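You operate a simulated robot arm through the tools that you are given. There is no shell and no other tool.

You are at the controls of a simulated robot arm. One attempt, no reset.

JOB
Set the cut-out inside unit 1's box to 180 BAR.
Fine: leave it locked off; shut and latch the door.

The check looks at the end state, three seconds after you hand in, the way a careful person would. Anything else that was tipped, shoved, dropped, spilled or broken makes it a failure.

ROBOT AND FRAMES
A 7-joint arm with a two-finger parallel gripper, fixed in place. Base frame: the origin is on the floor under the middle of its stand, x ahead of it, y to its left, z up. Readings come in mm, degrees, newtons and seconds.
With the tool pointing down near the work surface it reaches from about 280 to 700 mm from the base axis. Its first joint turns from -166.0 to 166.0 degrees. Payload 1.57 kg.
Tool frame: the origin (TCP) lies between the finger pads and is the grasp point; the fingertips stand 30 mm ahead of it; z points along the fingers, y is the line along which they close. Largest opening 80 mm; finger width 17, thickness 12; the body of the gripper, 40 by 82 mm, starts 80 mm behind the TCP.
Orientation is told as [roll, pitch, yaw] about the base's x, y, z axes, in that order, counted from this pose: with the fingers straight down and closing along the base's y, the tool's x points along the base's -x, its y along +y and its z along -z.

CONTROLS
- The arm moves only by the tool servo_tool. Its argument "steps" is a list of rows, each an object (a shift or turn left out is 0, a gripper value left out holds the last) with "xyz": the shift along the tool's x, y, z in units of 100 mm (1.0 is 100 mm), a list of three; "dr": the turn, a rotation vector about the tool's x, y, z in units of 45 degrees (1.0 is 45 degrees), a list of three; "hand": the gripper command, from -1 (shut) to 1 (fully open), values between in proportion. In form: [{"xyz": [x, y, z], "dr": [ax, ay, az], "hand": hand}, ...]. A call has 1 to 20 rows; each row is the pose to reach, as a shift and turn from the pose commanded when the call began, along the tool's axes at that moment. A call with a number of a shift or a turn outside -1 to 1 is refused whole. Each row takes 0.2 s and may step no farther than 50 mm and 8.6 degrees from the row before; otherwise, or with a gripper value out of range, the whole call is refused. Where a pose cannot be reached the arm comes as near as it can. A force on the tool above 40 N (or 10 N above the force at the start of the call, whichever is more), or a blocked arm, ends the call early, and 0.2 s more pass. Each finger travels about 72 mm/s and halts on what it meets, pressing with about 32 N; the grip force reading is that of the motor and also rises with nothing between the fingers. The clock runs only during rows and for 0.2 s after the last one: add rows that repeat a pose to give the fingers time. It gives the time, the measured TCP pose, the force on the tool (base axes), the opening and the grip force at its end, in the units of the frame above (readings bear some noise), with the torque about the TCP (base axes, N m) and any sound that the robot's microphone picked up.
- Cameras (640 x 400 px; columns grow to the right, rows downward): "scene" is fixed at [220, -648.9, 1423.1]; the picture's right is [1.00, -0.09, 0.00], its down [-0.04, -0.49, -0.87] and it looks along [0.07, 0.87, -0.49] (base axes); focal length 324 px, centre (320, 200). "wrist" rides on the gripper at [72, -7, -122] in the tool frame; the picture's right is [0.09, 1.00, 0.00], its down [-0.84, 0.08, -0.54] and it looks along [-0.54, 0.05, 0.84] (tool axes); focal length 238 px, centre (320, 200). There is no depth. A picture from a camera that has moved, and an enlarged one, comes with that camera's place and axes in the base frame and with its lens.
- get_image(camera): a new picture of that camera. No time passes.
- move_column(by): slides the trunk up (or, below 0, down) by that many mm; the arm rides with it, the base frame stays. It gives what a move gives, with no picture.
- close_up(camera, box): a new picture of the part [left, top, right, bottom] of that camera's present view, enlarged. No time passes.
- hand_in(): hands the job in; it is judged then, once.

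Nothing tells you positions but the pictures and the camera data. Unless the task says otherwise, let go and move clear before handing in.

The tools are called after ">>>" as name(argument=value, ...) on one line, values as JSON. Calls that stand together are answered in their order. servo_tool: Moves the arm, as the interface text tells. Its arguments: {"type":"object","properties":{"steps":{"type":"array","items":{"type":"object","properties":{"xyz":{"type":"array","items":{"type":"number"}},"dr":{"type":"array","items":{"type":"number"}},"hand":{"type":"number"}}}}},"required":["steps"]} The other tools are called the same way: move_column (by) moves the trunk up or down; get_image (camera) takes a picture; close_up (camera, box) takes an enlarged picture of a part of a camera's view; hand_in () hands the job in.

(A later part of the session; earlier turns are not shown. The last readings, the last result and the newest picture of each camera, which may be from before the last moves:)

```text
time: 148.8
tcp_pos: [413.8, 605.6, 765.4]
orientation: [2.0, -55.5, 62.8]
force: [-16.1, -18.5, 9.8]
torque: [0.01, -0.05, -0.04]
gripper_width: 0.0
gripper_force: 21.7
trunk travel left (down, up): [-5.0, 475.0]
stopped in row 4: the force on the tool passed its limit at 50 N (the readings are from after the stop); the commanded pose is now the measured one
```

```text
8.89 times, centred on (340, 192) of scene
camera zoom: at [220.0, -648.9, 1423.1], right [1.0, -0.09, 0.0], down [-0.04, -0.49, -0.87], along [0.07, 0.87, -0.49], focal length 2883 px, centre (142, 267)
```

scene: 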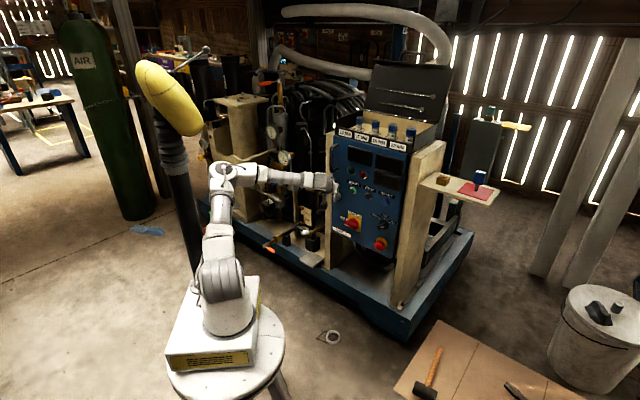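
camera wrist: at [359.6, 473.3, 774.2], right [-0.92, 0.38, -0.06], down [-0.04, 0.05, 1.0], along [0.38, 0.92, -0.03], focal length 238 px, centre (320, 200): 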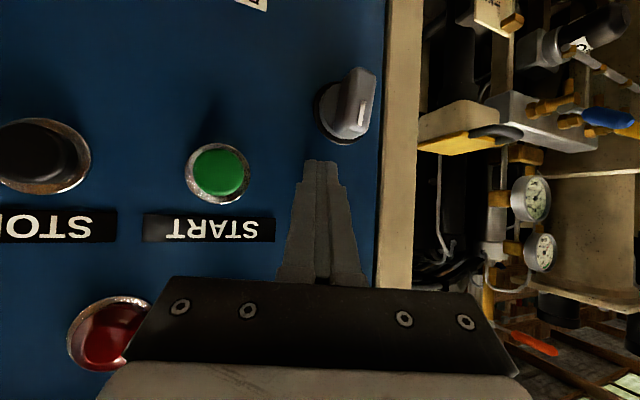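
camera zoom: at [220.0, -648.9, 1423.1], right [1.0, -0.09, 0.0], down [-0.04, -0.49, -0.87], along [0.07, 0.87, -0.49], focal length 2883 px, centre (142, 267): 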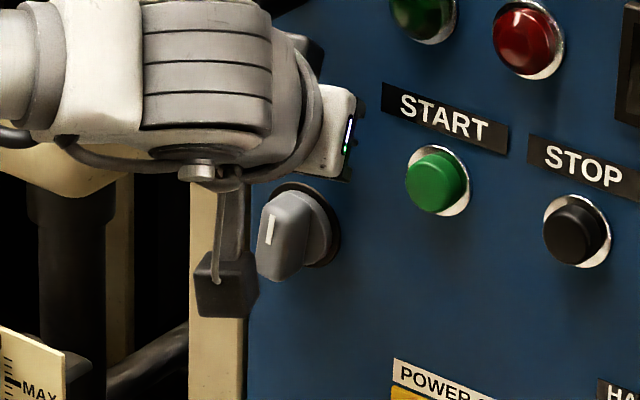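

Contact at the expected depth, so the door is pressed fully home. I'll back off 15 mm, step right and lower the closed fingertips to the right of the knob's upper end.

>>> servo_tool(steps=[{"xyz": [0.04, 0.022, -0.06]}, {"xyz": [0.08, 0.044, -0.118]}, {"xyz": [0.1, -0.05, -0.14]}, {"xyz": [0.114, -0.147, -0.167]}, {"xyz": [0.2, -0.147, -0.11]}, {"xyz": [0.28, -0.147, -0.055]}, {"xyz": [0.35, -0.147, -0.007]}])

>>> get_image(camera="wrist")

>>> close_up(camera="wrist", box=[250, 70, 410, 200])

>>> close_up(camera="scene", box=[315, 170, 365, 215])

```text
time: 150.4
tcp_pos: [417.6, 583.0, 734.3]
orientation: [2.1, -55.4, 62.8]
force: [-0.6, -0.9, -0.2]
torque: [-0.01, 0.01, 0.01]
gripper_width: 0.0
gripper_force: 21.5
trunk travel left (down, up): [-5.0, 475.0]
```

```text
taken
camera wrist: at [365.1, 450.1, 743.9], right [-0.92, 0.38, -0.06], down [-0.04, 0.05, 1.0], along [0.38, 0.92, -0.03], focal length 238 px, centre (320, 200)
```

wrist: 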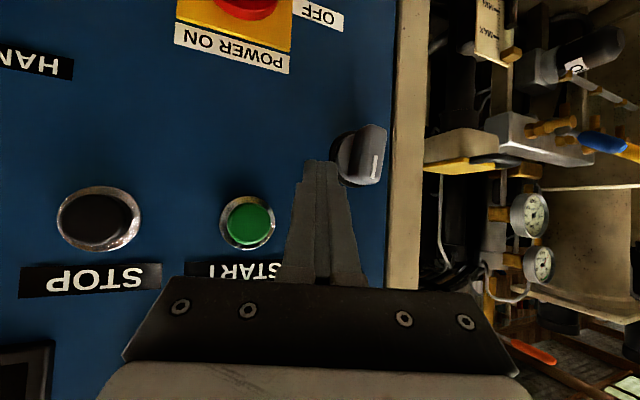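

```text
3.08 times, centred on (330, 135) of wrist
camera zoom: at [365.1, 450.1, 743.9], right [-0.92, 0.38, -0.06], down [-0.04, 0.05, 1.0], along [0.38, 0.92, -0.03], focal length 733 px, centre (289, 400)
```

zoom: 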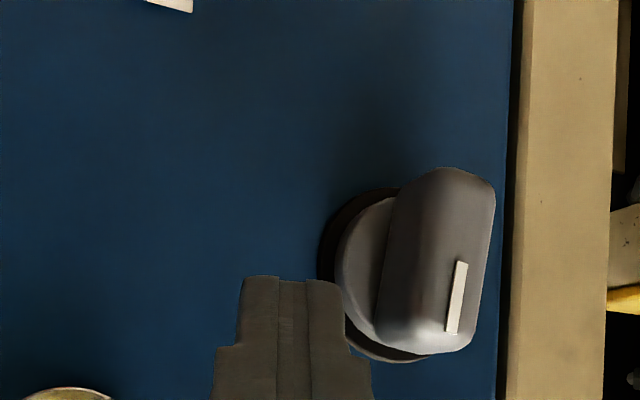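

```text
8.89 times, centred on (340, 192) of scene
camera zoom: at [220.0, -648.9, 1423.1], right [1.0, -0.09, 0.0], down [-0.04, -0.49, -0.87], along [0.07, 0.87, -0.49], focal length 2883 px, centre (142, 267)
```

zoom: 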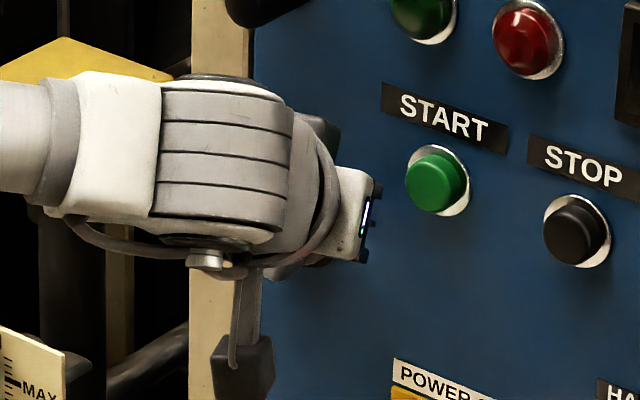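

The fingertips are just right of the knob's upper half. Now I'll nudge left in small steps until the knob meets its stop.

>>> servo_tool(steps=[{"xyz": [-0.008, 0.048, 0.012]}, {"xyz": [-0.017, 0.095, 0.025]}, {"xyz": [-0.02, 0.115, 0.029]}, {"xyz": [-0.023, 0.134, 0.034]}, {"xyz": [-0.027, 0.153, 0.039]}])

>>> close_up(camera="wrist", box=[250, 70, 410, 200])

```text
time: 151.6
tcp_pos: [406.5, 592.6, 735.3]
orientation: [2.1, -55.3, 62.7]
force: [1.2, -1.8, 0.8]
torque: [0.02, 0.01, -0.03]
gripper_width: 0.1
gripper_force: 21.0
trunk travel left (down, up): [-5.0, 475.0]
```

```text
3.08 times, centred on (330, 135) of wrist
camera zoom: at [352.9, 460.6, 744.3], right [-0.92, 0.38, -0.06], down [-0.04, 0.05, 1.0], along [0.39, 0.92, -0.03], focal length 733 px, centre (289, 400)
```

zoom: 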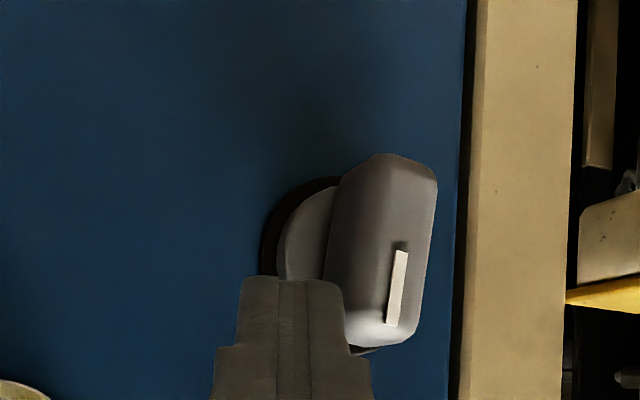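

Contact has begun and the knob has moved slightly toward vertical. A few more millimetres.

>>> servo_tool(steps=[{"xyz": [-0.003, 0.019, 0.005]}, {"xyz": [-0.007, 0.038, 0.01]}, {"xyz": [-0.01, 0.057, 0.015]}, {"xyz": [-0.01, 0.057, 0.015]}])

>>> close_up(camera="wrist", box=[250, 70, 410, 200])

```text
time: 152.6
tcp_pos: [404.6, 594.5, 736.3]
orientation: [1.9, -55.5, 62.6]
force: [13.2, -10.8, 8.5]
torque: [0.13, -0.16, -0.43]
gripper_width: 0.0
gripper_force: 21.2
trunk travel left (down, up): [-5.0, 475.0]
```

```text
3.08 times, centred on (330, 135) of wrist
camera zoom: at [350.3, 462.8, 744.8], right [-0.92, 0.39, -0.06], down [-0.04, 0.05, 1.0], along [0.39, 0.92, -0.03], focal length 733 px, centre (289, 400)
```

zoom: 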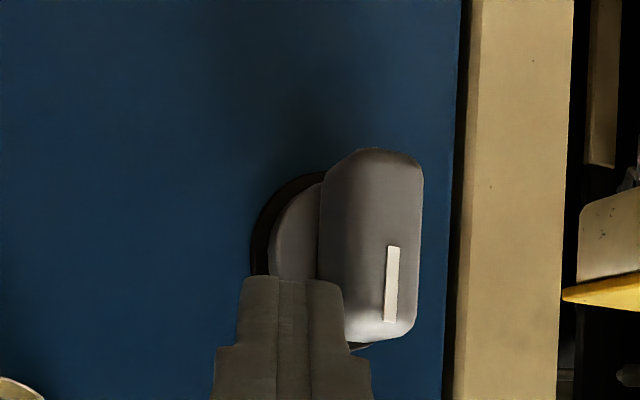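

The knob is vertical and hard against its stop (17 N). I'll back off to the right and see whether it stays.

>>> servo_tool(steps=[{"xyz": [0.017, -0.095, -0.025]}, {"xyz": [0.033, -0.19, -0.05]}, {"xyz": [0.05, -0.286, -0.075]}, {"xyz": [0.1, -0.3, -0.15]}])

>>> get_image(camera="wrist")

>>> close_up(camera="wrist", box=[280, 70, 440, 200])

```text
time: 153.6
tcp_pos: [421.0, 566.4, 733.3]
orientation: [2.1, -55.4, 62.7]
force: [1.0, 0.3, 0.0]
torque: [0.0, -0.01, 0.01]
gripper_width: 0.1
gripper_force: 21.8
trunk travel left (down, up): [-5.0, 475.0]
```

```text
taken
camera wrist: at [368.0, 435.1, 743.1], right [-0.92, 0.38, -0.05], down [-0.04, 0.05, 1.0], along [0.38, 0.92, -0.03], focal length 238 px, centre (320, 200)
```

wrist: 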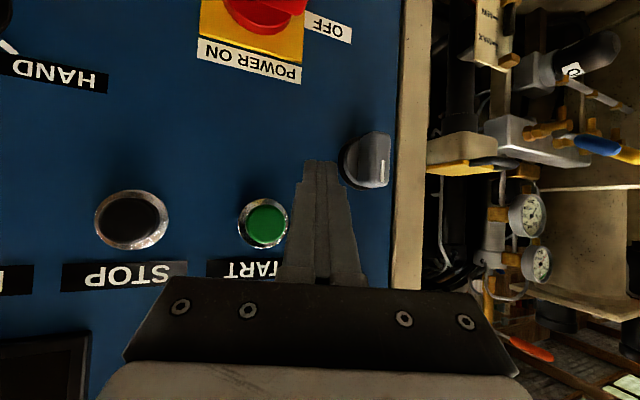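

```text
3.08 times, centred on (360, 135) of wrist
camera zoom: at [368.0, 435.1, 743.1], right [-0.92, 0.38, -0.05], down [-0.04, 0.05, 1.0], along [0.38, 0.92, -0.03], focal length 733 px, centre (197, 400)
```

zoom: 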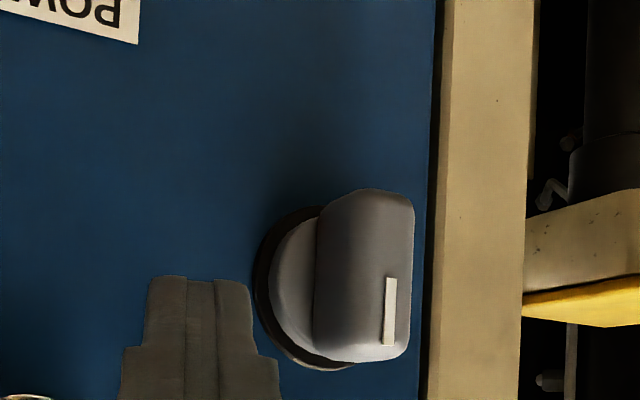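

The knob stays at vertical, so it has no spring; it simply holds where it is put. Before finishing I want to test that the door is really latched by gently pulling the handle. I'll back off and rise to the handle.

>>> servo_tool(steps=[{"xyz": [0.09, 0.05, -0.13]}, {"xyz": [0.18, 0.1, -0.26]}, {"xyz": [0.272, 0.147, -0.394]}, {"xyz": [0.13, 0.147, -0.5]}, {"xyz": [-0.02, 0.147, -0.6]}, {"xyz": [-0.16, 0.147, -0.7]}, {"xyz": [-0.304, 0.147, -0.791]}])

>>> servo_tool(steps=[{"xyz": [-0.2, 0.03, -0.13], "hand": 0.5}, {"xyz": [-0.4, 0.07, -0.26]}, {"xyz": [-0.6, 0.1, -0.4]}, {"xyz": [-0.847, 0.135, -0.533]}])

>>> get_image(camera="wrist")

>>> get_image(camera="scene")

```text
time: 155.2
tcp_pos: [388.6, 529.6, 804.3]
orientation: [2.1, -55.4, 62.9]
force: [-0.5, -0.6, 0.0]
torque: [0.02, 0.02, 0.0]
gripper_width: 0.3
gripper_force: 21.0
trunk travel left (down, up): [-5.0, 475.0]
```

```text
time: 156.2
tcp_pos: [379.9, 536.9, 903.6]
orientation: [2.0, -55.4, 62.9]
force: [0.8, 0.3, -0.3]
torque: [0.03, 0.02, 0.01]
gripper_width: 60.1
gripper_force: 0.0
trunk travel left (down, up): [-5.0, 475.0]
```

```text
taken
camera wrist: at [327.6, 406.4, 913.7], right [-0.92, 0.38, -0.06], down [-0.04, 0.05, 1.0], along [0.38, 0.92, -0.03], focal length 238 px, centre (320, 200)
```

wrist: 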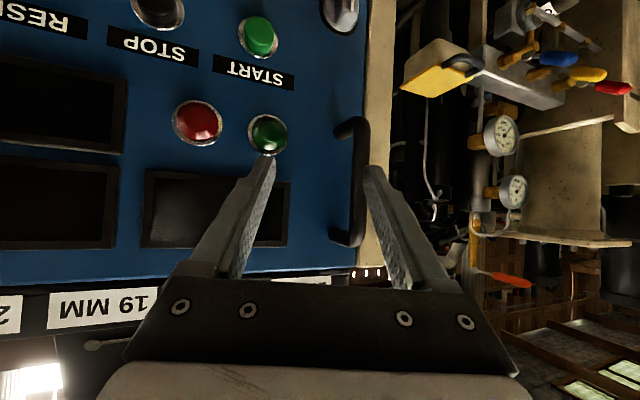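

```text
taken
```

scene: 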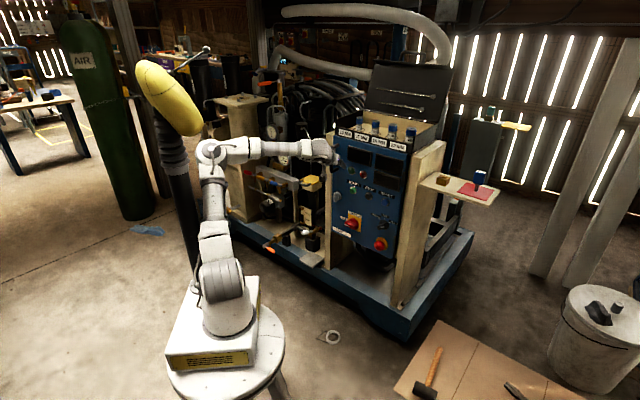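

Handle is in view and reachable. I'll line up and straddle the bar.

>>> servo_tool(steps=[{"xyz": [-0.1, 0.18, 0.05]}, {"xyz": [-0.2, 0.36, 0.1]}, {"xyz": [-0.23, 0.36, 0.3]}, {"xyz": [-0.26, 0.36, 0.5]}])

>>> get_image(camera="wrist")

```text
time: 157.2
tcp_pos: [368.4, 606.3, 898.5]
orientation: [2.3, -55.4, 62.8]
force: [-0.4, 0.4, 0.5]
torque: [0.01, 0.0, -0.01]
gripper_width: 59.9
gripper_force: 0.1
trunk travel left (down, up): [-5.0, 475.0]
```

```text
taken
camera wrist: at [315.2, 473.8, 907.6], right [-0.92, 0.38, -0.05], down [-0.04, 0.05, 1.0], along [0.38, 0.92, -0.03], focal length 238 px, centre (320, 200)
```

wrist: 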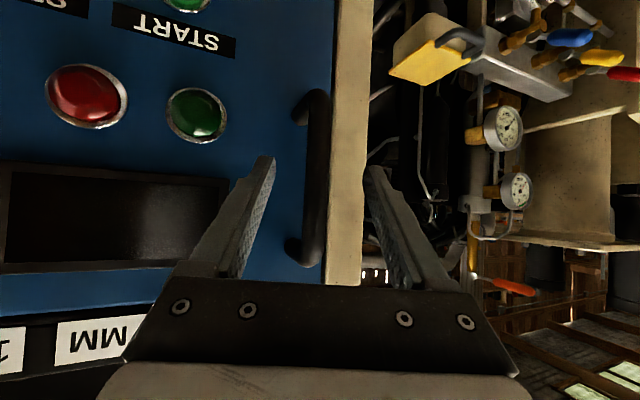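

Centred. Advancing the last 20 mm and closing on the bar.

>>> servo_tool(steps=[{"xyz": [0, 0, 0.1]}, {"xyz": [0, 0, 0.2]}, {"xyz": [0, 0, 0.2], "hand": -0.2}, {"xyz": [0, 0, 0.2], "hand": -1}, {"xyz": [0, 0, 0.2], "hand": -1}, {"xyz": [0, 0, 0.2], "hand": -1}])

>>> get_image(camera="wrist")

```text
time: 158.6
tcp_pos: [376.7, 620.7, 887.2]
orientation: [2.0, -55.4, 62.8]
force: [2.5, -0.6, -1.5]
torque: [-0.06, -0.68, 0.06]
gripper_width: 15.9
gripper_force: 31.6
trunk travel left (down, up): [-5.0, 475.0]
```

```text
taken
camera wrist: at [323.7, 488.5, 896.3], right [-0.92, 0.38, -0.06], down [-0.04, 0.05, 1.0], along [0.38, 0.92, -0.03], focal length 238 px, centre (320, 200)
```

wrist: 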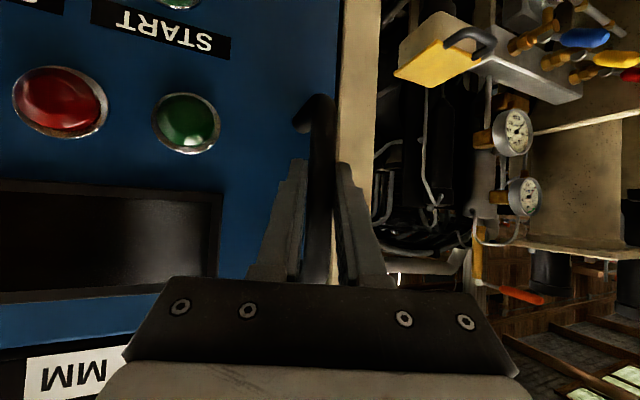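

Gripped. Now a gentle 6 mm pull straight out to test the latch.

>>> servo_tool(steps=[{"xyz": [0.011, 0.006, -0.016]}, {"xyz": [0.022, 0.012, -0.031]}, {"xyz": [0.033, 0.018, -0.047]}, {"xyz": [0.033, 0.018, -0.047]}])

>>> close_up(camera="scene", box=[310, 125, 390, 245])

```text
time: 159.6
tcp_pos: [374.1, 616.0, 886.3]
orientation: [2.1, -55.4, 62.7]
force: [14.1, 13.9, 5.3]
torque: [0.48, -0.92, 0.08]
gripper_width: 16.0
gripper_force: 31.4
trunk travel left (down, up): [-5.0, 475.0]
```

```text
3.33 times, centred on (350, 185) of scene
camera zoom: at [220.0, -648.9, 1423.1], right [1.0, -0.09, 0.0], down [-0.04, -0.49, -0.87], along [0.07, 0.87, -0.49], focal length 1081 px, centre (220, 250)
```

zoom: 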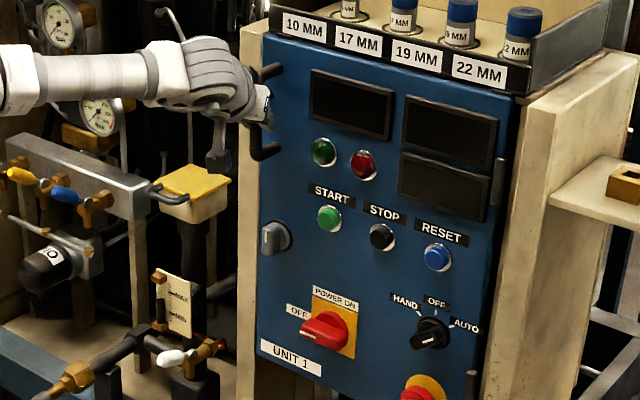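

The pull met about 20 N of resistance. I'll check whether the door edge moved at all.

>>> close_up(camera="scene", box=[315, 180, 355, 215])

>>> get_image(camera="wrist")

```text
11.43 times, centred on (335, 198) of scene
camera zoom: at [220.0, -648.9, 1423.1], right [1.0, -0.09, 0.0], down [-0.04, -0.49, -0.87], along [0.07, 0.87, -0.49], focal length 3706 px, centre (149, 229)
```

zoom: 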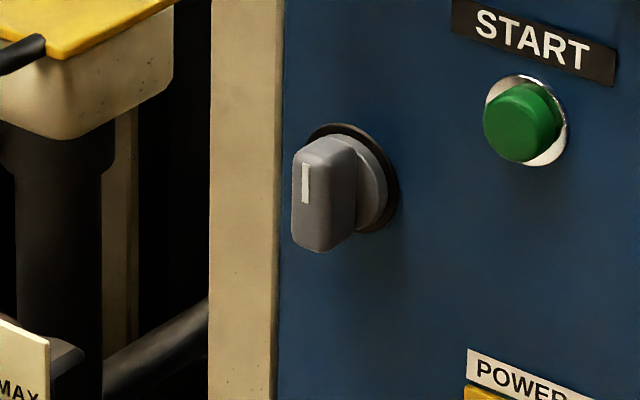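

```text
taken
camera wrist: at [320.9, 484.1, 896.0], right [-0.92, 0.38, -0.05], down [-0.04, 0.05, 1.0], along [0.38, 0.92, -0.03], focal length 238 px, centre (320, 200)
```

wrist: 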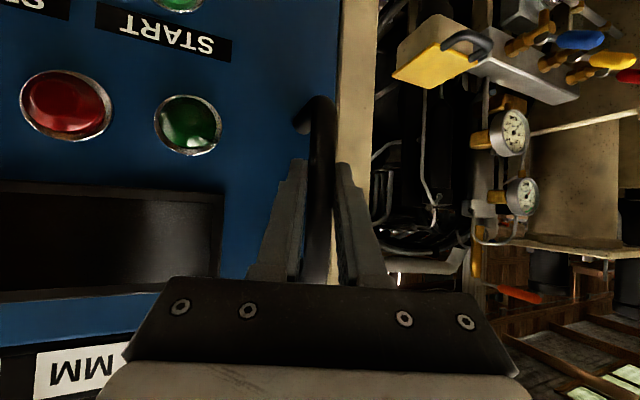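

The door face has shifted out about 3–4 mm. That could be play in the latch or no latch at all, so I'll pull a little more and watch the force.

>>> servo_tool(steps=[{"xyz": [0.011, 0.006, -0.016]}, {"xyz": [0.022, 0.012, -0.031]}, {"xyz": [0.033, 0.018, -0.047]}, {"xyz": [0.033, 0.018, -0.047]}])

>>> close_up(camera="scene", box=[315, 180, 355, 215])

```text
time: 160.6
tcp_pos: [370.1, 609.6, 886.7]
orientation: [2.1, -55.4, 62.8]
force: [3.7, -2.8, 6.9]
torque: [-0.54, -0.54, 0.0]
gripper_width: 16.0
gripper_force: 31.5
trunk travel left (down, up): [-5.0, 475.0]
```

```text
11.43 times, centred on (335, 198) of scene
camera zoom: at [220.0, -648.9, 1423.1], right [1.0, -0.09, 0.0], down [-0.04, -0.49, -0.87], along [0.07, 0.87, -0.49], focal length 3706 px, centre (149, 229)
```

zoom: 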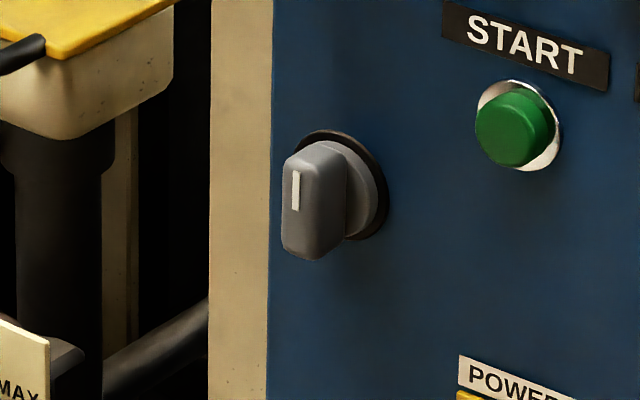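

The door follows freely, so it is not latched: the latch tongue was already extended when the door closed. The right sequence is knob to 90°, push shut, then knob back to vertical. I'll let go of the handle and back off.

>>> servo_tool(steps=[{"hand": 0.5}, {"hand": 0.5}, {"xyz": [0, 0, -0.2]}, {"xyz": [0, 0, -0.4]}, {"xyz": [0, 0, -0.6]}, {"xyz": [0, 0, -0.8]}])

>>> close_up(camera="wrist", box=[200, 0, 440, 200])

>>> get_image(camera="scene")

```text
time: 162.2
tcp_pos: [384.1, 526.1, 926.4]
orientation: [0.9, -54.9, 59.4]
force: [0.5, -0.9, 0.7]
torque: [0.01, 0.01, 0.0]
gripper_width: 59.8
gripper_force: 0.0
trunk travel left (down, up): [-5.0, 475.0]
stopped in row 6: the arm was blocked; the commanded pose is now the measured one
```

```text
2.00 times, centred on (320, 100) of wrist
camera zoom: at [320.7, 399.3, 938.0], right [-0.89, 0.45, -0.07], down [-0.04, 0.07, 1.0], along [0.45, 0.89, -0.04], focal length 477 px, centre (320, 400)
```

zoom: 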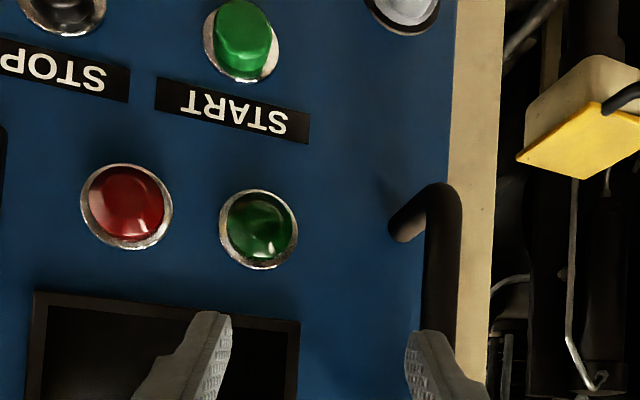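

```text
taken
```

scene: 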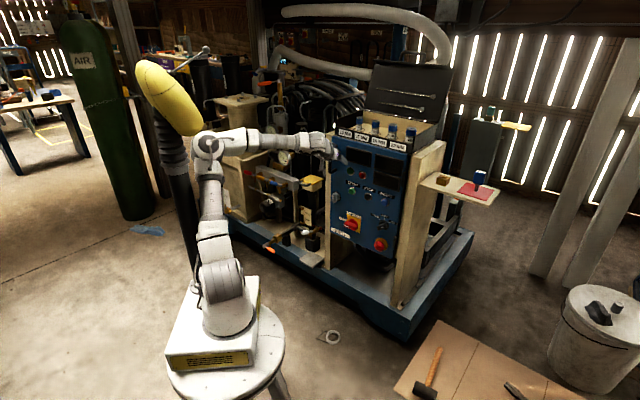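

Backed off. I'll come down to the spot beside the knob again with closed fingers.

>>> servo_tool(steps=[{"xyz": [0.18, 0.03, 0.2], "hand": -1}, {"xyz": [0.36, 0.06, 0.39]}, {"xyz": [0.54, 0.09, 0.59]}, {"xyz": [0.72, 0.12, 0.78]}, {"xyz": [0.9, 0.155, 0.98]}])

>>> get_image(camera="wrist")

>>> get_image(camera="scene")

```text
time: 163.4
tcp_pos: [380.9, 560.9, 797.9]
orientation: [0.9, -55.0, 59.7]
force: [-0.1, -1.1, -0.2]
torque: [-0.02, -0.02, 0.0]
gripper_width: 0.0
gripper_force: 21.3
trunk travel left (down, up): [-5.0, 475.0]
```

```text
taken
camera wrist: at [318.3, 433.1, 808.6], right [-0.89, 0.45, -0.07], down [-0.04, 0.07, 1.0], along [0.45, 0.89, -0.04], focal length 238 px, centre (320, 200)
```

wrist: 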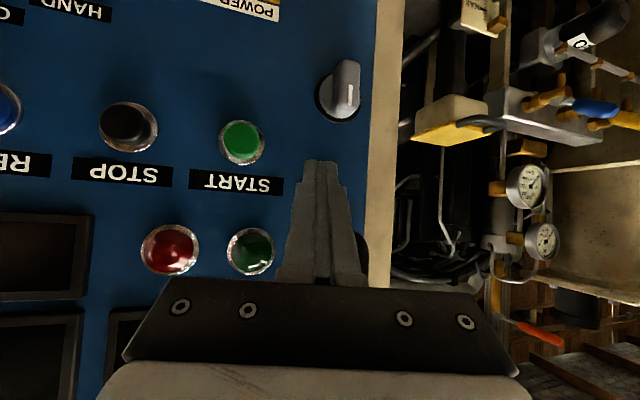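

```text
taken
```

scene: 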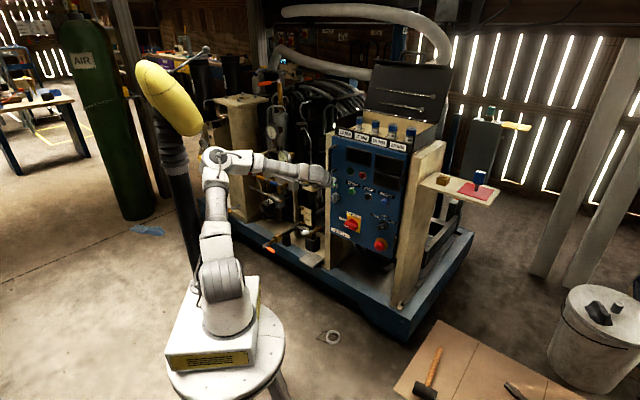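

I'll zoom in to locate the knob with the door slightly ajar.

>>> close_up(camera="wrist", box=[280, 40, 400, 150])

>>> close_up(camera="scene", box=[315, 180, 355, 215])

```text
3.64 times, centred on (340, 95) of wrist
camera zoom: at [318.3, 433.1, 808.6], right [-0.89, 0.45, -0.07], down [-0.04, 0.07, 1.0], along [0.45, 0.89, -0.04], focal length 867 px, centre (247, 582)
```

zoom: 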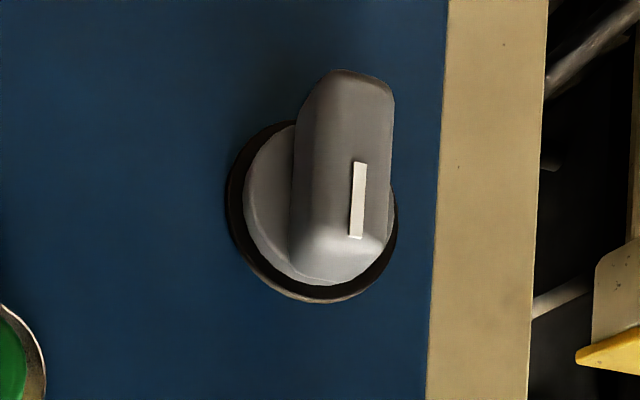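

```text
11.43 times, centred on (335, 198) of scene
camera zoom: at [220.0, -648.9, 1423.1], right [1.0, -0.09, 0.0], down [-0.04, -0.49, -0.87], along [0.07, 0.87, -0.49], focal length 3706 px, centre (149, 229)
```

zoom: 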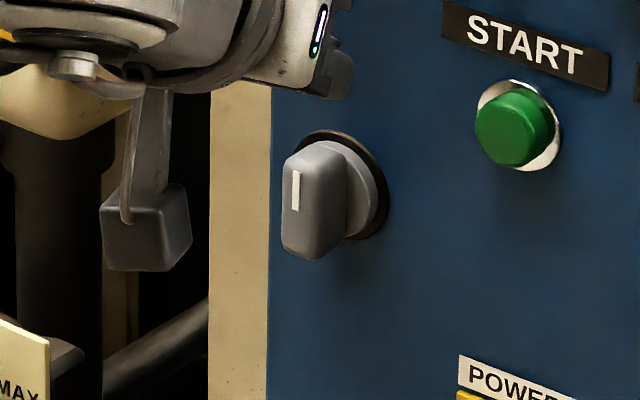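

The door is ajar about 10 mm at the knob and isn't moving. I'll bring the closed fingertips around to the left of the knob's top so I can sweep it clockwise, with a bit more yaw to keep the elbow free.

>>> servo_tool(steps=[{"dr": [-0.09, 0, -0.063]}, {"dr": [-0.182, 0, -0.127]}, {"xyz": [0.08, 0.15, 0.04], "dr": [-0.182, 0, -0.127]}, {"xyz": [0.16, 0.3, 0.1], "dr": [-0.182, 0, -0.127]}, {"xyz": [0.24, 0.43, 0.16], "dr": [-0.182, 0, -0.127]}, {"xyz": [0.302, 0.559, 0.23], "dr": [-0.182, 0, -0.127]}])

>>> get_image(camera="wrist")

>>> get_image(camera="scene")

```text
time: 164.8
tcp_pos: [344.5, 585.4, 765.9]
orientation: [2.0, -55.5, 67.7]
force: [0.2, 0.6, 0.2]
torque: [0.0, 0.0, 0.01]
gripper_width: 0.2
gripper_force: 21.3
trunk travel left (down, up): [-5.0, 475.0]
```

```text
taken
camera wrist: at [302.3, 449.1, 774.5], right [-0.95, 0.3, -0.06], down [-0.04, 0.05, 1.0], along [0.31, 0.95, -0.03], focal length 238 px, centre (320, 200)
```

wrist: 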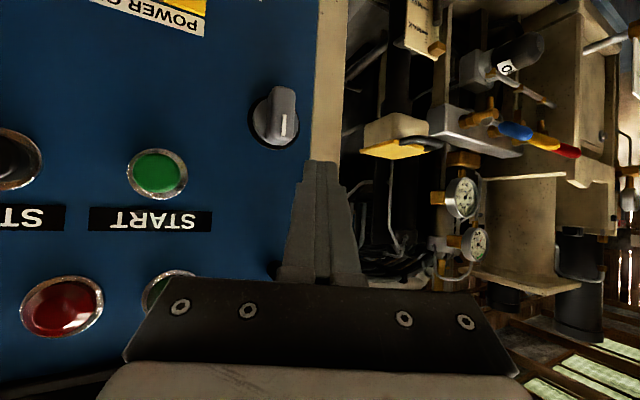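

```text
taken
```

scene: 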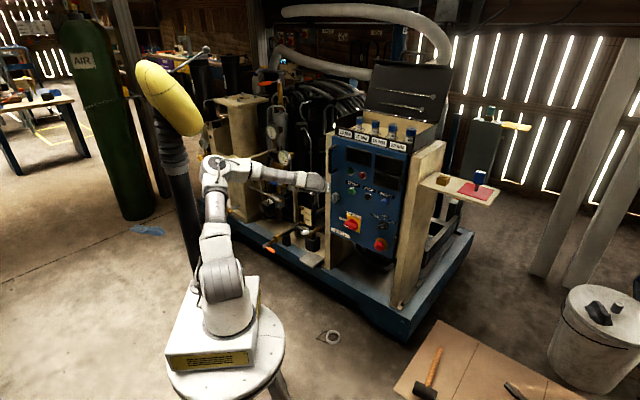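

The fingers are left of the knob. Moving in partway and checking clearance.

>>> servo_tool(steps=[{"xyz": [0.01, -0.04, 0.12]}, {"xyz": [0.02, -0.08, 0.25]}, {"xyz": [0.02, -0.08, 0.25]}])

>>> close_up(camera="wrist", box=[220, 70, 380, 200])

>>> close_up(camera="scene", box=[305, 170, 365, 220])

```text
time: 165.6
tcp_pos: [348.5, 605.3, 743.8]
orientation: [0.9, -54.9, 69.7]
force: [-0.4, 0.2, 0.0]
torque: [-0.03, -0.01, 0.01]
gripper_width: 0.0
gripper_force: 21.2
trunk travel left (down, up): [-5.0, 475.0]
```

```text
3.08 times, centred on (300, 135) of wrist
camera zoom: at [307.7, 469.1, 754.1], right [-0.96, 0.28, -0.07], down [-0.05, 0.06, 1.0], along [0.29, 0.96, -0.04], focal length 733 px, centre (382, 400)
```

zoom: 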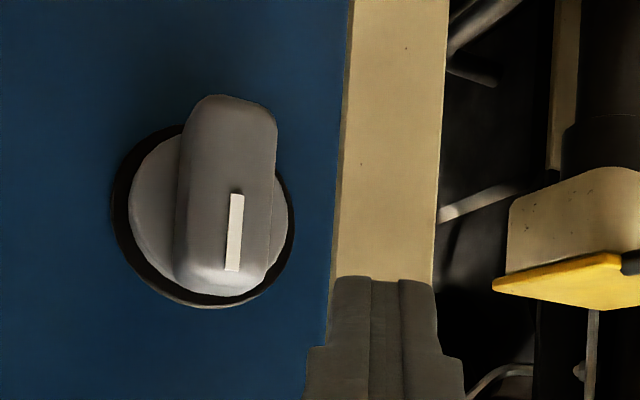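

```text
8.00 times, centred on (335, 195) of scene
camera zoom: at [220.0, -648.9, 1423.1], right [1.0, -0.09, 0.0], down [-0.04, -0.49, -0.87], along [0.07, 0.87, -0.49], focal length 2594 px, centre (200, 240)
```

zoom: 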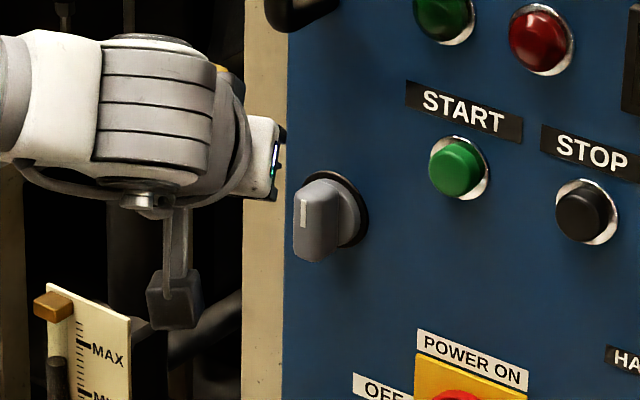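

Good clearance. I'll move in to knob depth and begin sweeping the knob's upper end to the right along an arc.

>>> servo_tool(steps=[{"xyz": [0.008, -0.043, 0.122]}, {"xyz": [0.017, -0.087, 0.245]}, {"xyz": [0.031, -0.142, 0.225]}, {"xyz": [0.015, -0.165, 0.2]}, {"xyz": [-0.006, -0.19, 0.172]}, {"xyz": [-0.015, -0.225, 0.145]}, {"xyz": [-0.025, -0.261, 0.119]}])

>>> close_up(camera="wrist", box=[220, 70, 380, 200])

>>> close_up(camera="scene", box=[305, 170, 365, 220])

```text
time: 167.2
tcp_pos: [374.9, 607.9, 737.2]
orientation: [0.9, -55.1, 69.6]
force: [-1.1, 2.0, -0.6]
torque: [0.05, 0.03, 0.04]
gripper_width: 0.1
gripper_force: 21.5
trunk travel left (down, up): [-5.0, 475.0]
```

```text
3.08 times, centred on (300, 135) of wrist
camera zoom: at [334.9, 470.8, 749.6], right [-0.96, 0.29, -0.07], down [-0.05, 0.06, 1.0], along [0.29, 0.96, -0.04], focal length 733 px, centre (382, 400)
```

zoom: 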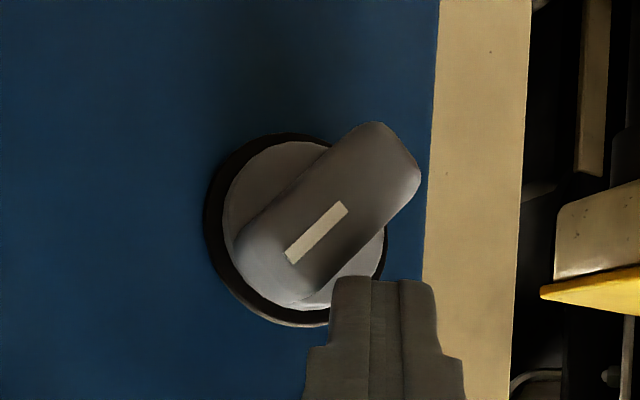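

```text
8.00 times, centred on (335, 195) of scene
camera zoom: at [220.0, -648.9, 1423.1], right [1.0, -0.09, 0.0], down [-0.04, -0.49, -0.87], along [0.07, 0.87, -0.49], focal length 2594 px, centre (200, 240)
```

zoom: 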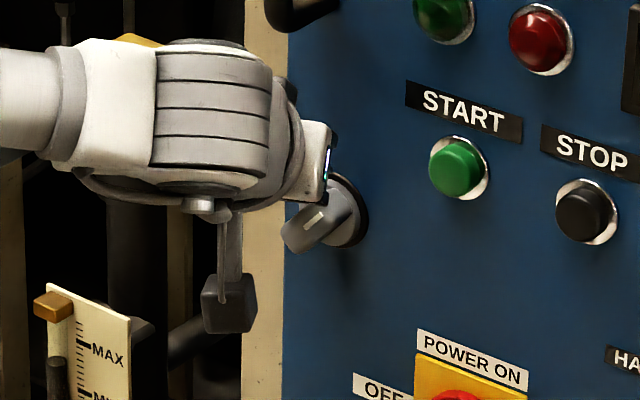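

The knob is at about 47° and turns easily. Continuing the sweep to 90°.

>>> servo_tool(steps=[{"xyz": [0.004, -0.04, -0.02]}, {"xyz": [0.008, -0.081, -0.039]}, {"xyz": [0.025, -0.12, -0.05]}, {"xyz": [0.042, -0.162, -0.06]}, {"xyz": [0.065, -0.19, -0.061]}, {"xyz": [0.085, -0.22, -0.061]}, {"xyz": [0.114, -0.249, -0.057]}])

>>> close_up(camera="wrist", box=[220, 70, 380, 200])

>>> close_up(camera="scene", box=[305, 170, 365, 220])

```text
time: 168.8
tcp_pos: [392.7, 590.2, 736.6]
orientation: [0.9, -55.4, 69.8]
force: [-5.3, 6.0, 18.3]
torque: [0.49, 0.01, 0.2]
gripper_width: 0.2
gripper_force: 21.6
trunk travel left (down, up): [-5.0, 475.0]
```

```text
3.08 times, centred on (300, 135) of wrist
camera zoom: at [354.1, 452.7, 745.9], right [-0.96, 0.28, -0.07], down [-0.05, 0.05, 1.0], along [0.29, 0.96, -0.03], focal length 733 px, centre (382, 400)
```

zoom: 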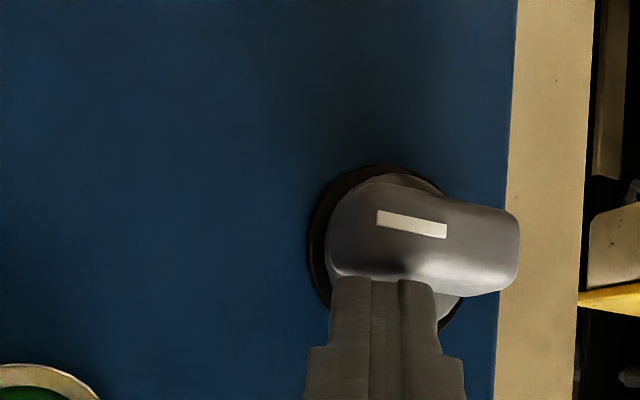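

```text
8.00 times, centred on (335, 195) of scene
camera zoom: at [220.0, -648.9, 1423.1], right [1.0, -0.09, 0.0], down [-0.04, -0.49, -0.87], along [0.07, 0.87, -0.49], focal length 2594 px, centre (200, 240)
```

zoom: 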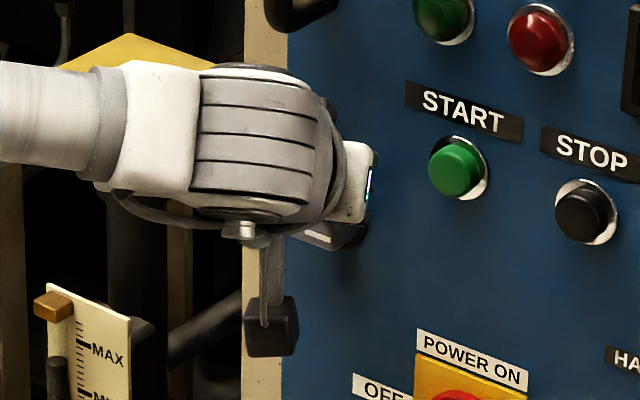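

The knob is past 90° (about 98°), so the tongue is fully withdrawn. Now I'll lift the fingers above the knob and push the door fully shut.

>>> servo_tool(steps=[{"xyz": [-0.15, -0.045, -0.13]}, {"xyz": [-0.304, -0.091, -0.263]}, {"xyz": [-0.37, -0.143, -0.17]}, {"xyz": [-0.43, -0.19, -0.084]}, {"xyz": [-0.475, -0.226, -0.02]}, {"xyz": [-0.51, -0.253, 0.03]}, {"xyz": [-0.54, -0.277, 0.073]}, {"xyz": [-0.57, -0.3, 0.116]}])

>>> close_up(camera="wrist", box=[220, 40, 400, 200])

>>> close_up(camera="scene", box=[315, 180, 355, 215])

```text
time: 170.0
tcp_pos: [418.6, 599.8, 769.1]
orientation: [1.2, -54.5, 69.5]
force: [-18.2, -21.5, 9.0]
torque: [-0.01, 0.04, 0.01]
gripper_width: 0.0
gripper_force: 20.8
trunk travel left (down, up): [-5.0, 475.0]
stopped in row 5: the force on the tool passed its limit at 58 N (the readings are from after the stop); the commanded pose is now the measured one
```

```text
2.50 times, centred on (310, 120) of wrist
camera zoom: at [380.4, 462.3, 782.0], right [-0.96, 0.28, -0.06], down [-0.05, 0.06, 1.0], along [0.28, 0.96, -0.05], focal length 596 px, centre (345, 400)
```

zoom: 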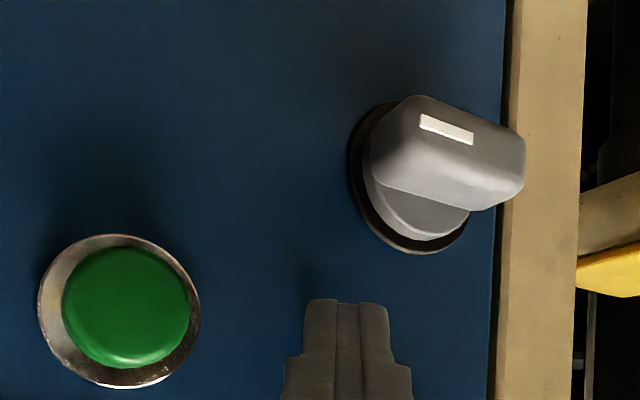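

```text
11.43 times, centred on (335, 198) of scene
camera zoom: at [220.0, -648.9, 1423.1], right [1.0, -0.09, 0.0], down [-0.04, -0.49, -0.87], along [0.07, 0.87, -0.49], focal length 3706 px, centre (149, 229)
```

zoom: 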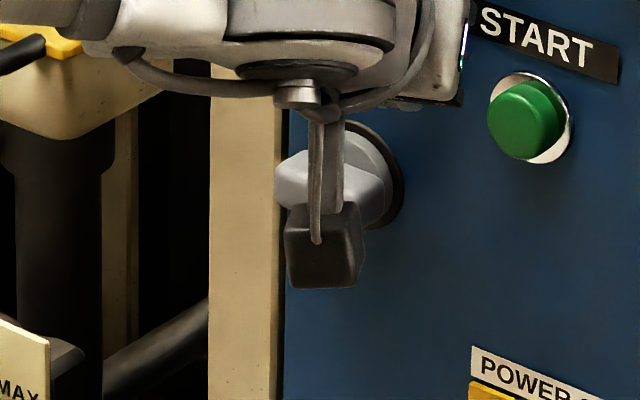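

The door is pressed fully home with the latch open. Now I'll return the knob counter-clockwise by pushing its left end down. First I'll back off and move above the left end.

>>> servo_tool(steps=[{"xyz": [0.09, 0.07, -0.13]}, {"xyz": [0.183, 0.144, -0.261]}, {"xyz": [0.19, 0.26, -0.19]}, {"xyz": [0.2, 0.38, -0.12]}, {"xyz": [0.206, 0.499, -0.049]}, {"xyz": [0.206, 0.499, -0.049]}])

>>> get_image(camera="wrist")

>>> close_up(camera="scene", box=[305, 170, 365, 220])

```text
time: 171.4
tcp_pos: [367.2, 602.6, 755.2]
orientation: [1.2, -54.4, 69.5]
force: [0.8, -0.6, -0.2]
torque: [0.0, 0.01, 0.02]
gripper_width: 0.2
gripper_force: 21.1
trunk travel left (down, up): [-5.0, 475.0]
```

```text
taken
camera wrist: at [327.7, 465.5, 767.2], right [-0.96, 0.28, -0.06], down [-0.05, 0.07, 1.0], along [0.28, 0.96, -0.05], focal length 238 px, centre (320, 200)
```

wrist: 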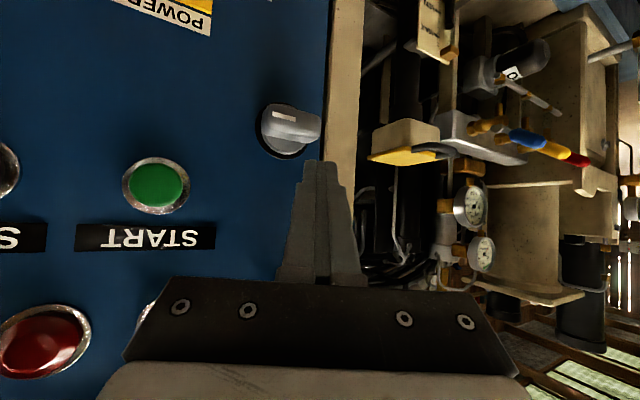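

```text
8.00 times, centred on (335, 195) of scene
camera zoom: at [220.0, -648.9, 1423.1], right [1.0, -0.09, 0.0], down [-0.04, -0.49, -0.87], along [0.07, 0.87, -0.49], focal length 2594 px, centre (200, 240)
```

zoom: 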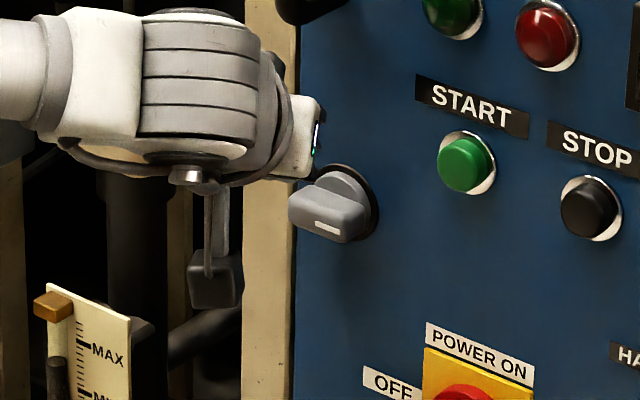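

Positioned above the knob's left end. Moving in to knob depth and pressing the left end down along its arc.

>>> servo_tool(steps=[{"xyz": [-0.02, -0.041, 0.1]}, {"xyz": [-0.039, -0.082, 0.195]}, {"xyz": [-0.006, -0.082, 0.218]}, {"xyz": [0.027, -0.082, 0.241]}, {"xyz": [0.036, -0.055, 0.262]}, {"xyz": [0.05, -0.03, 0.285]}, {"xyz": [0.064, -0.007, 0.308]}, {"xyz": [0.104, 0.026, 0.355]}])

>>> close_up(camera="wrist", box=[220, 70, 380, 200])

>>> close_up(camera="scene", box=[305, 170, 365, 220])

```text
time: 173.2
tcp_pos: [372.4, 625.2, 724.8]
orientation: [1.2, -54.3, 69.5]
force: [-1.6, 0.0, 0.7]
torque: [0.01, -0.03, -0.02]
gripper_width: 0.0
gripper_force: 21.8
trunk travel left (down, up): [-5.0, 475.0]
```

```text
3.08 times, centred on (300, 135) of wrist
camera zoom: at [333.3, 488.4, 737.4], right [-0.96, 0.28, -0.06], down [-0.05, 0.07, 1.0], along [0.28, 0.96, -0.05], focal length 733 px, centre (382, 400)
```

zoom: 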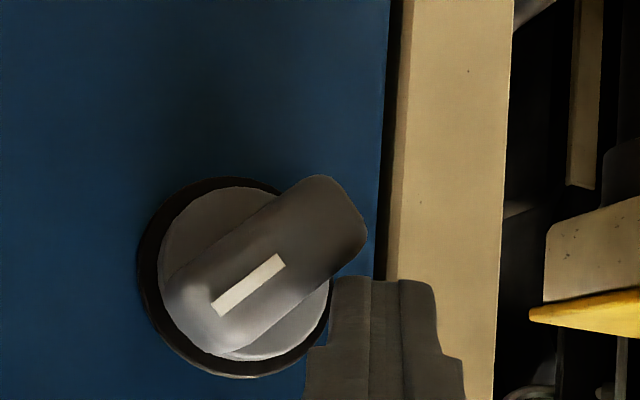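

```text
8.00 times, centred on (335, 195) of scene
camera zoom: at [220.0, -648.9, 1423.1], right [1.0, -0.09, 0.0], down [-0.04, -0.49, -0.87], along [0.07, 0.87, -0.49], focal length 2594 px, centre (200, 240)
```

zoom: 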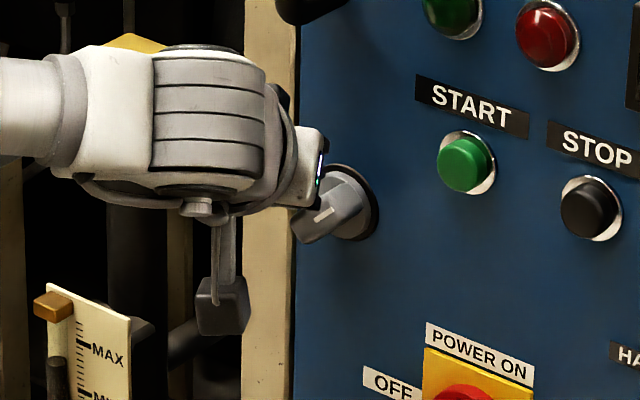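

The knob is coming back nicely (about 56° now) and the door is staying shut. Continuing.

>>> servo_tool(steps=[{"xyz": [0.026, 0.01, 0.023]}, {"xyz": [0.052, 0.019, 0.046]}, {"xyz": [0.08, 0.02, 0.067]}, {"xyz": [0.11, 0.02, 0.088]}, {"xyz": [0.135, 0.015, 0.1]}, {"xyz": [0.157, 0.01, 0.116]}, {"xyz": [0.18, 0.0, 0.128]}])

>>> close_up(camera="wrist", box=[220, 70, 380, 200])

>>> close_up(camera="scene", box=[305, 170, 365, 220])

```text
time: 174.8
tcp_pos: [372.0, 624.9, 704.1]
orientation: [1.2, -54.4, 69.5]
force: [-1.4, 0.5, 1.2]
torque: [0.08, 0.02, -0.01]
gripper_width: 0.0
gripper_force: 21.2
trunk travel left (down, up): [-5.0, 475.0]
```

```text
3.08 times, centred on (300, 135) of wrist
camera zoom: at [333.3, 487.4, 716.4], right [-0.96, 0.28, -0.06], down [-0.05, 0.07, 1.0], along [0.28, 0.96, -0.05], focal length 733 px, centre (382, 400)
```

zoom: 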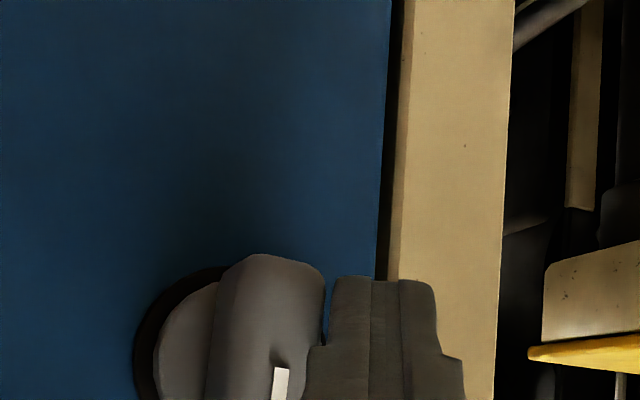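

```text
8.00 times, centred on (335, 195) of scene
camera zoom: at [220.0, -648.9, 1423.1], right [1.0, -0.09, 0.0], down [-0.04, -0.49, -0.87], along [0.07, 0.87, -0.49], focal length 2594 px, centre (200, 240)
```

zoom: 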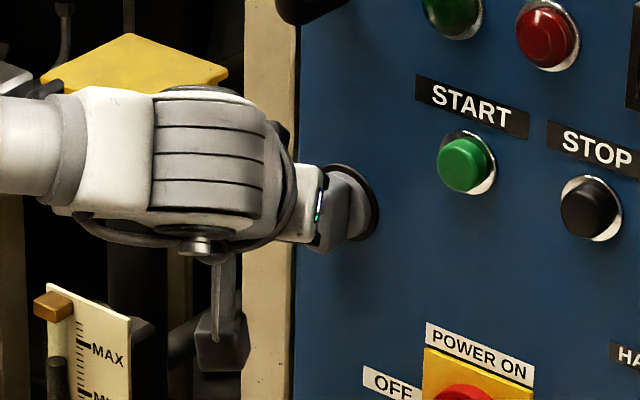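

>>> close_up(camera="wrist", box=[220, 110, 380, 240])

```text
3.08 times, centred on (300, 175) of wrist
camera zoom: at [333.3, 487.4, 716.4], right [-0.96, 0.28, -0.06], down [-0.05, 0.07, 1.0], along [0.28, 0.96, -0.05], focal length 733 px, centre (382, 277)
```

zoom: 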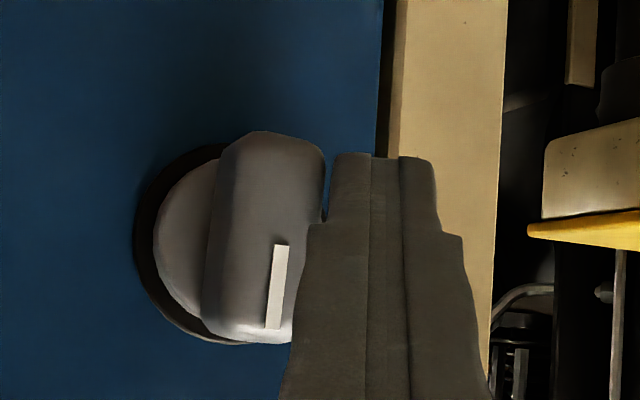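

The knob is now within about 3–4° of vertical. A final small nudge to the right at its lower end brings it to the stop.

>>> servo_tool(steps=[{"xyz": [0.005, -0.018, -0.007]}, {"xyz": [0.009, -0.036, -0.014]}, {"xyz": [0.012, -0.046, -0.017]}, {"xyz": [0.012, -0.046, -0.017]}])

>>> close_up(camera="wrist", box=[220, 110, 380, 240])

```text
time: 175.8
tcp_pos: [372.1, 622.8, 704.2]
orientation: [1.3, -54.5, 69.7]
force: [-20.1, 9.3, 3.1]
torque: [-0.01, -0.07, 0.3]
gripper_width: 0.0
gripper_force: 21.6
trunk travel left (down, up): [-5.0, 475.0]
```

```text
3.08 times, centred on (300, 175) of wrist
camera zoom: at [335.1, 486.4, 715.6], right [-0.96, 0.28, -0.06], down [-0.04, 0.06, 1.0], along [0.28, 0.96, -0.05], focal length 733 px, centre (382, 277)
```

zoom: 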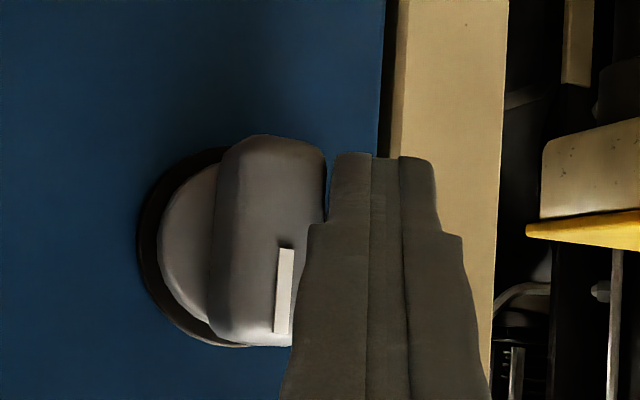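

The knob is firmly at its vertical stop (21 N). Backing away carefully: left a touch, then straight out.

>>> servo_tool(steps=[{"xyz": [-0.012, 0.046, 0.017]}, {"xyz": [-0.02, 0.082, 0.03]}, {"xyz": [0.06, 0.144, -0.08]}, {"xyz": [0.14, 0.206, -0.19]}, {"xyz": [0.21, 0.26, -0.3]}])

>>> get_image(camera="wrist")

>>> close_up(camera="scene", box=[315, 180, 355, 215])

```text
time: 177.0
tcp_pos: [351.5, 589.1, 704.7]
orientation: [1.0, -54.3, 68.5]
force: [-1.1, 0.5, -0.4]
torque: [0.0, 0.02, 0.0]
gripper_width: 0.2
gripper_force: 21.2
trunk travel left (down, up): [-5.0, 475.0]
```

```text
taken
camera wrist: at [309.4, 453.9, 716.2], right [-0.95, 0.3, -0.06], down [-0.05, 0.07, 1.0], along [0.3, 0.95, -0.05], focal length 238 px, centre (320, 200)
```

wrist: 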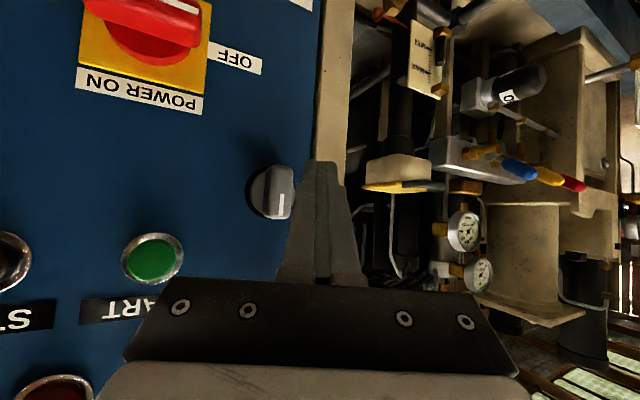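

```text
11.43 times, centred on (335, 198) of scene
camera zoom: at [220.0, -648.9, 1423.1], right [1.0, -0.09, 0.0], down [-0.04, -0.49, -0.87], along [0.07, 0.87, -0.49], focal length 3706 px, centre (149, 229)
```

zoom: 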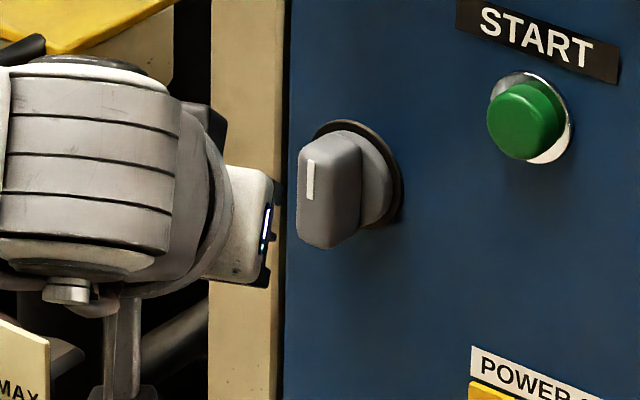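

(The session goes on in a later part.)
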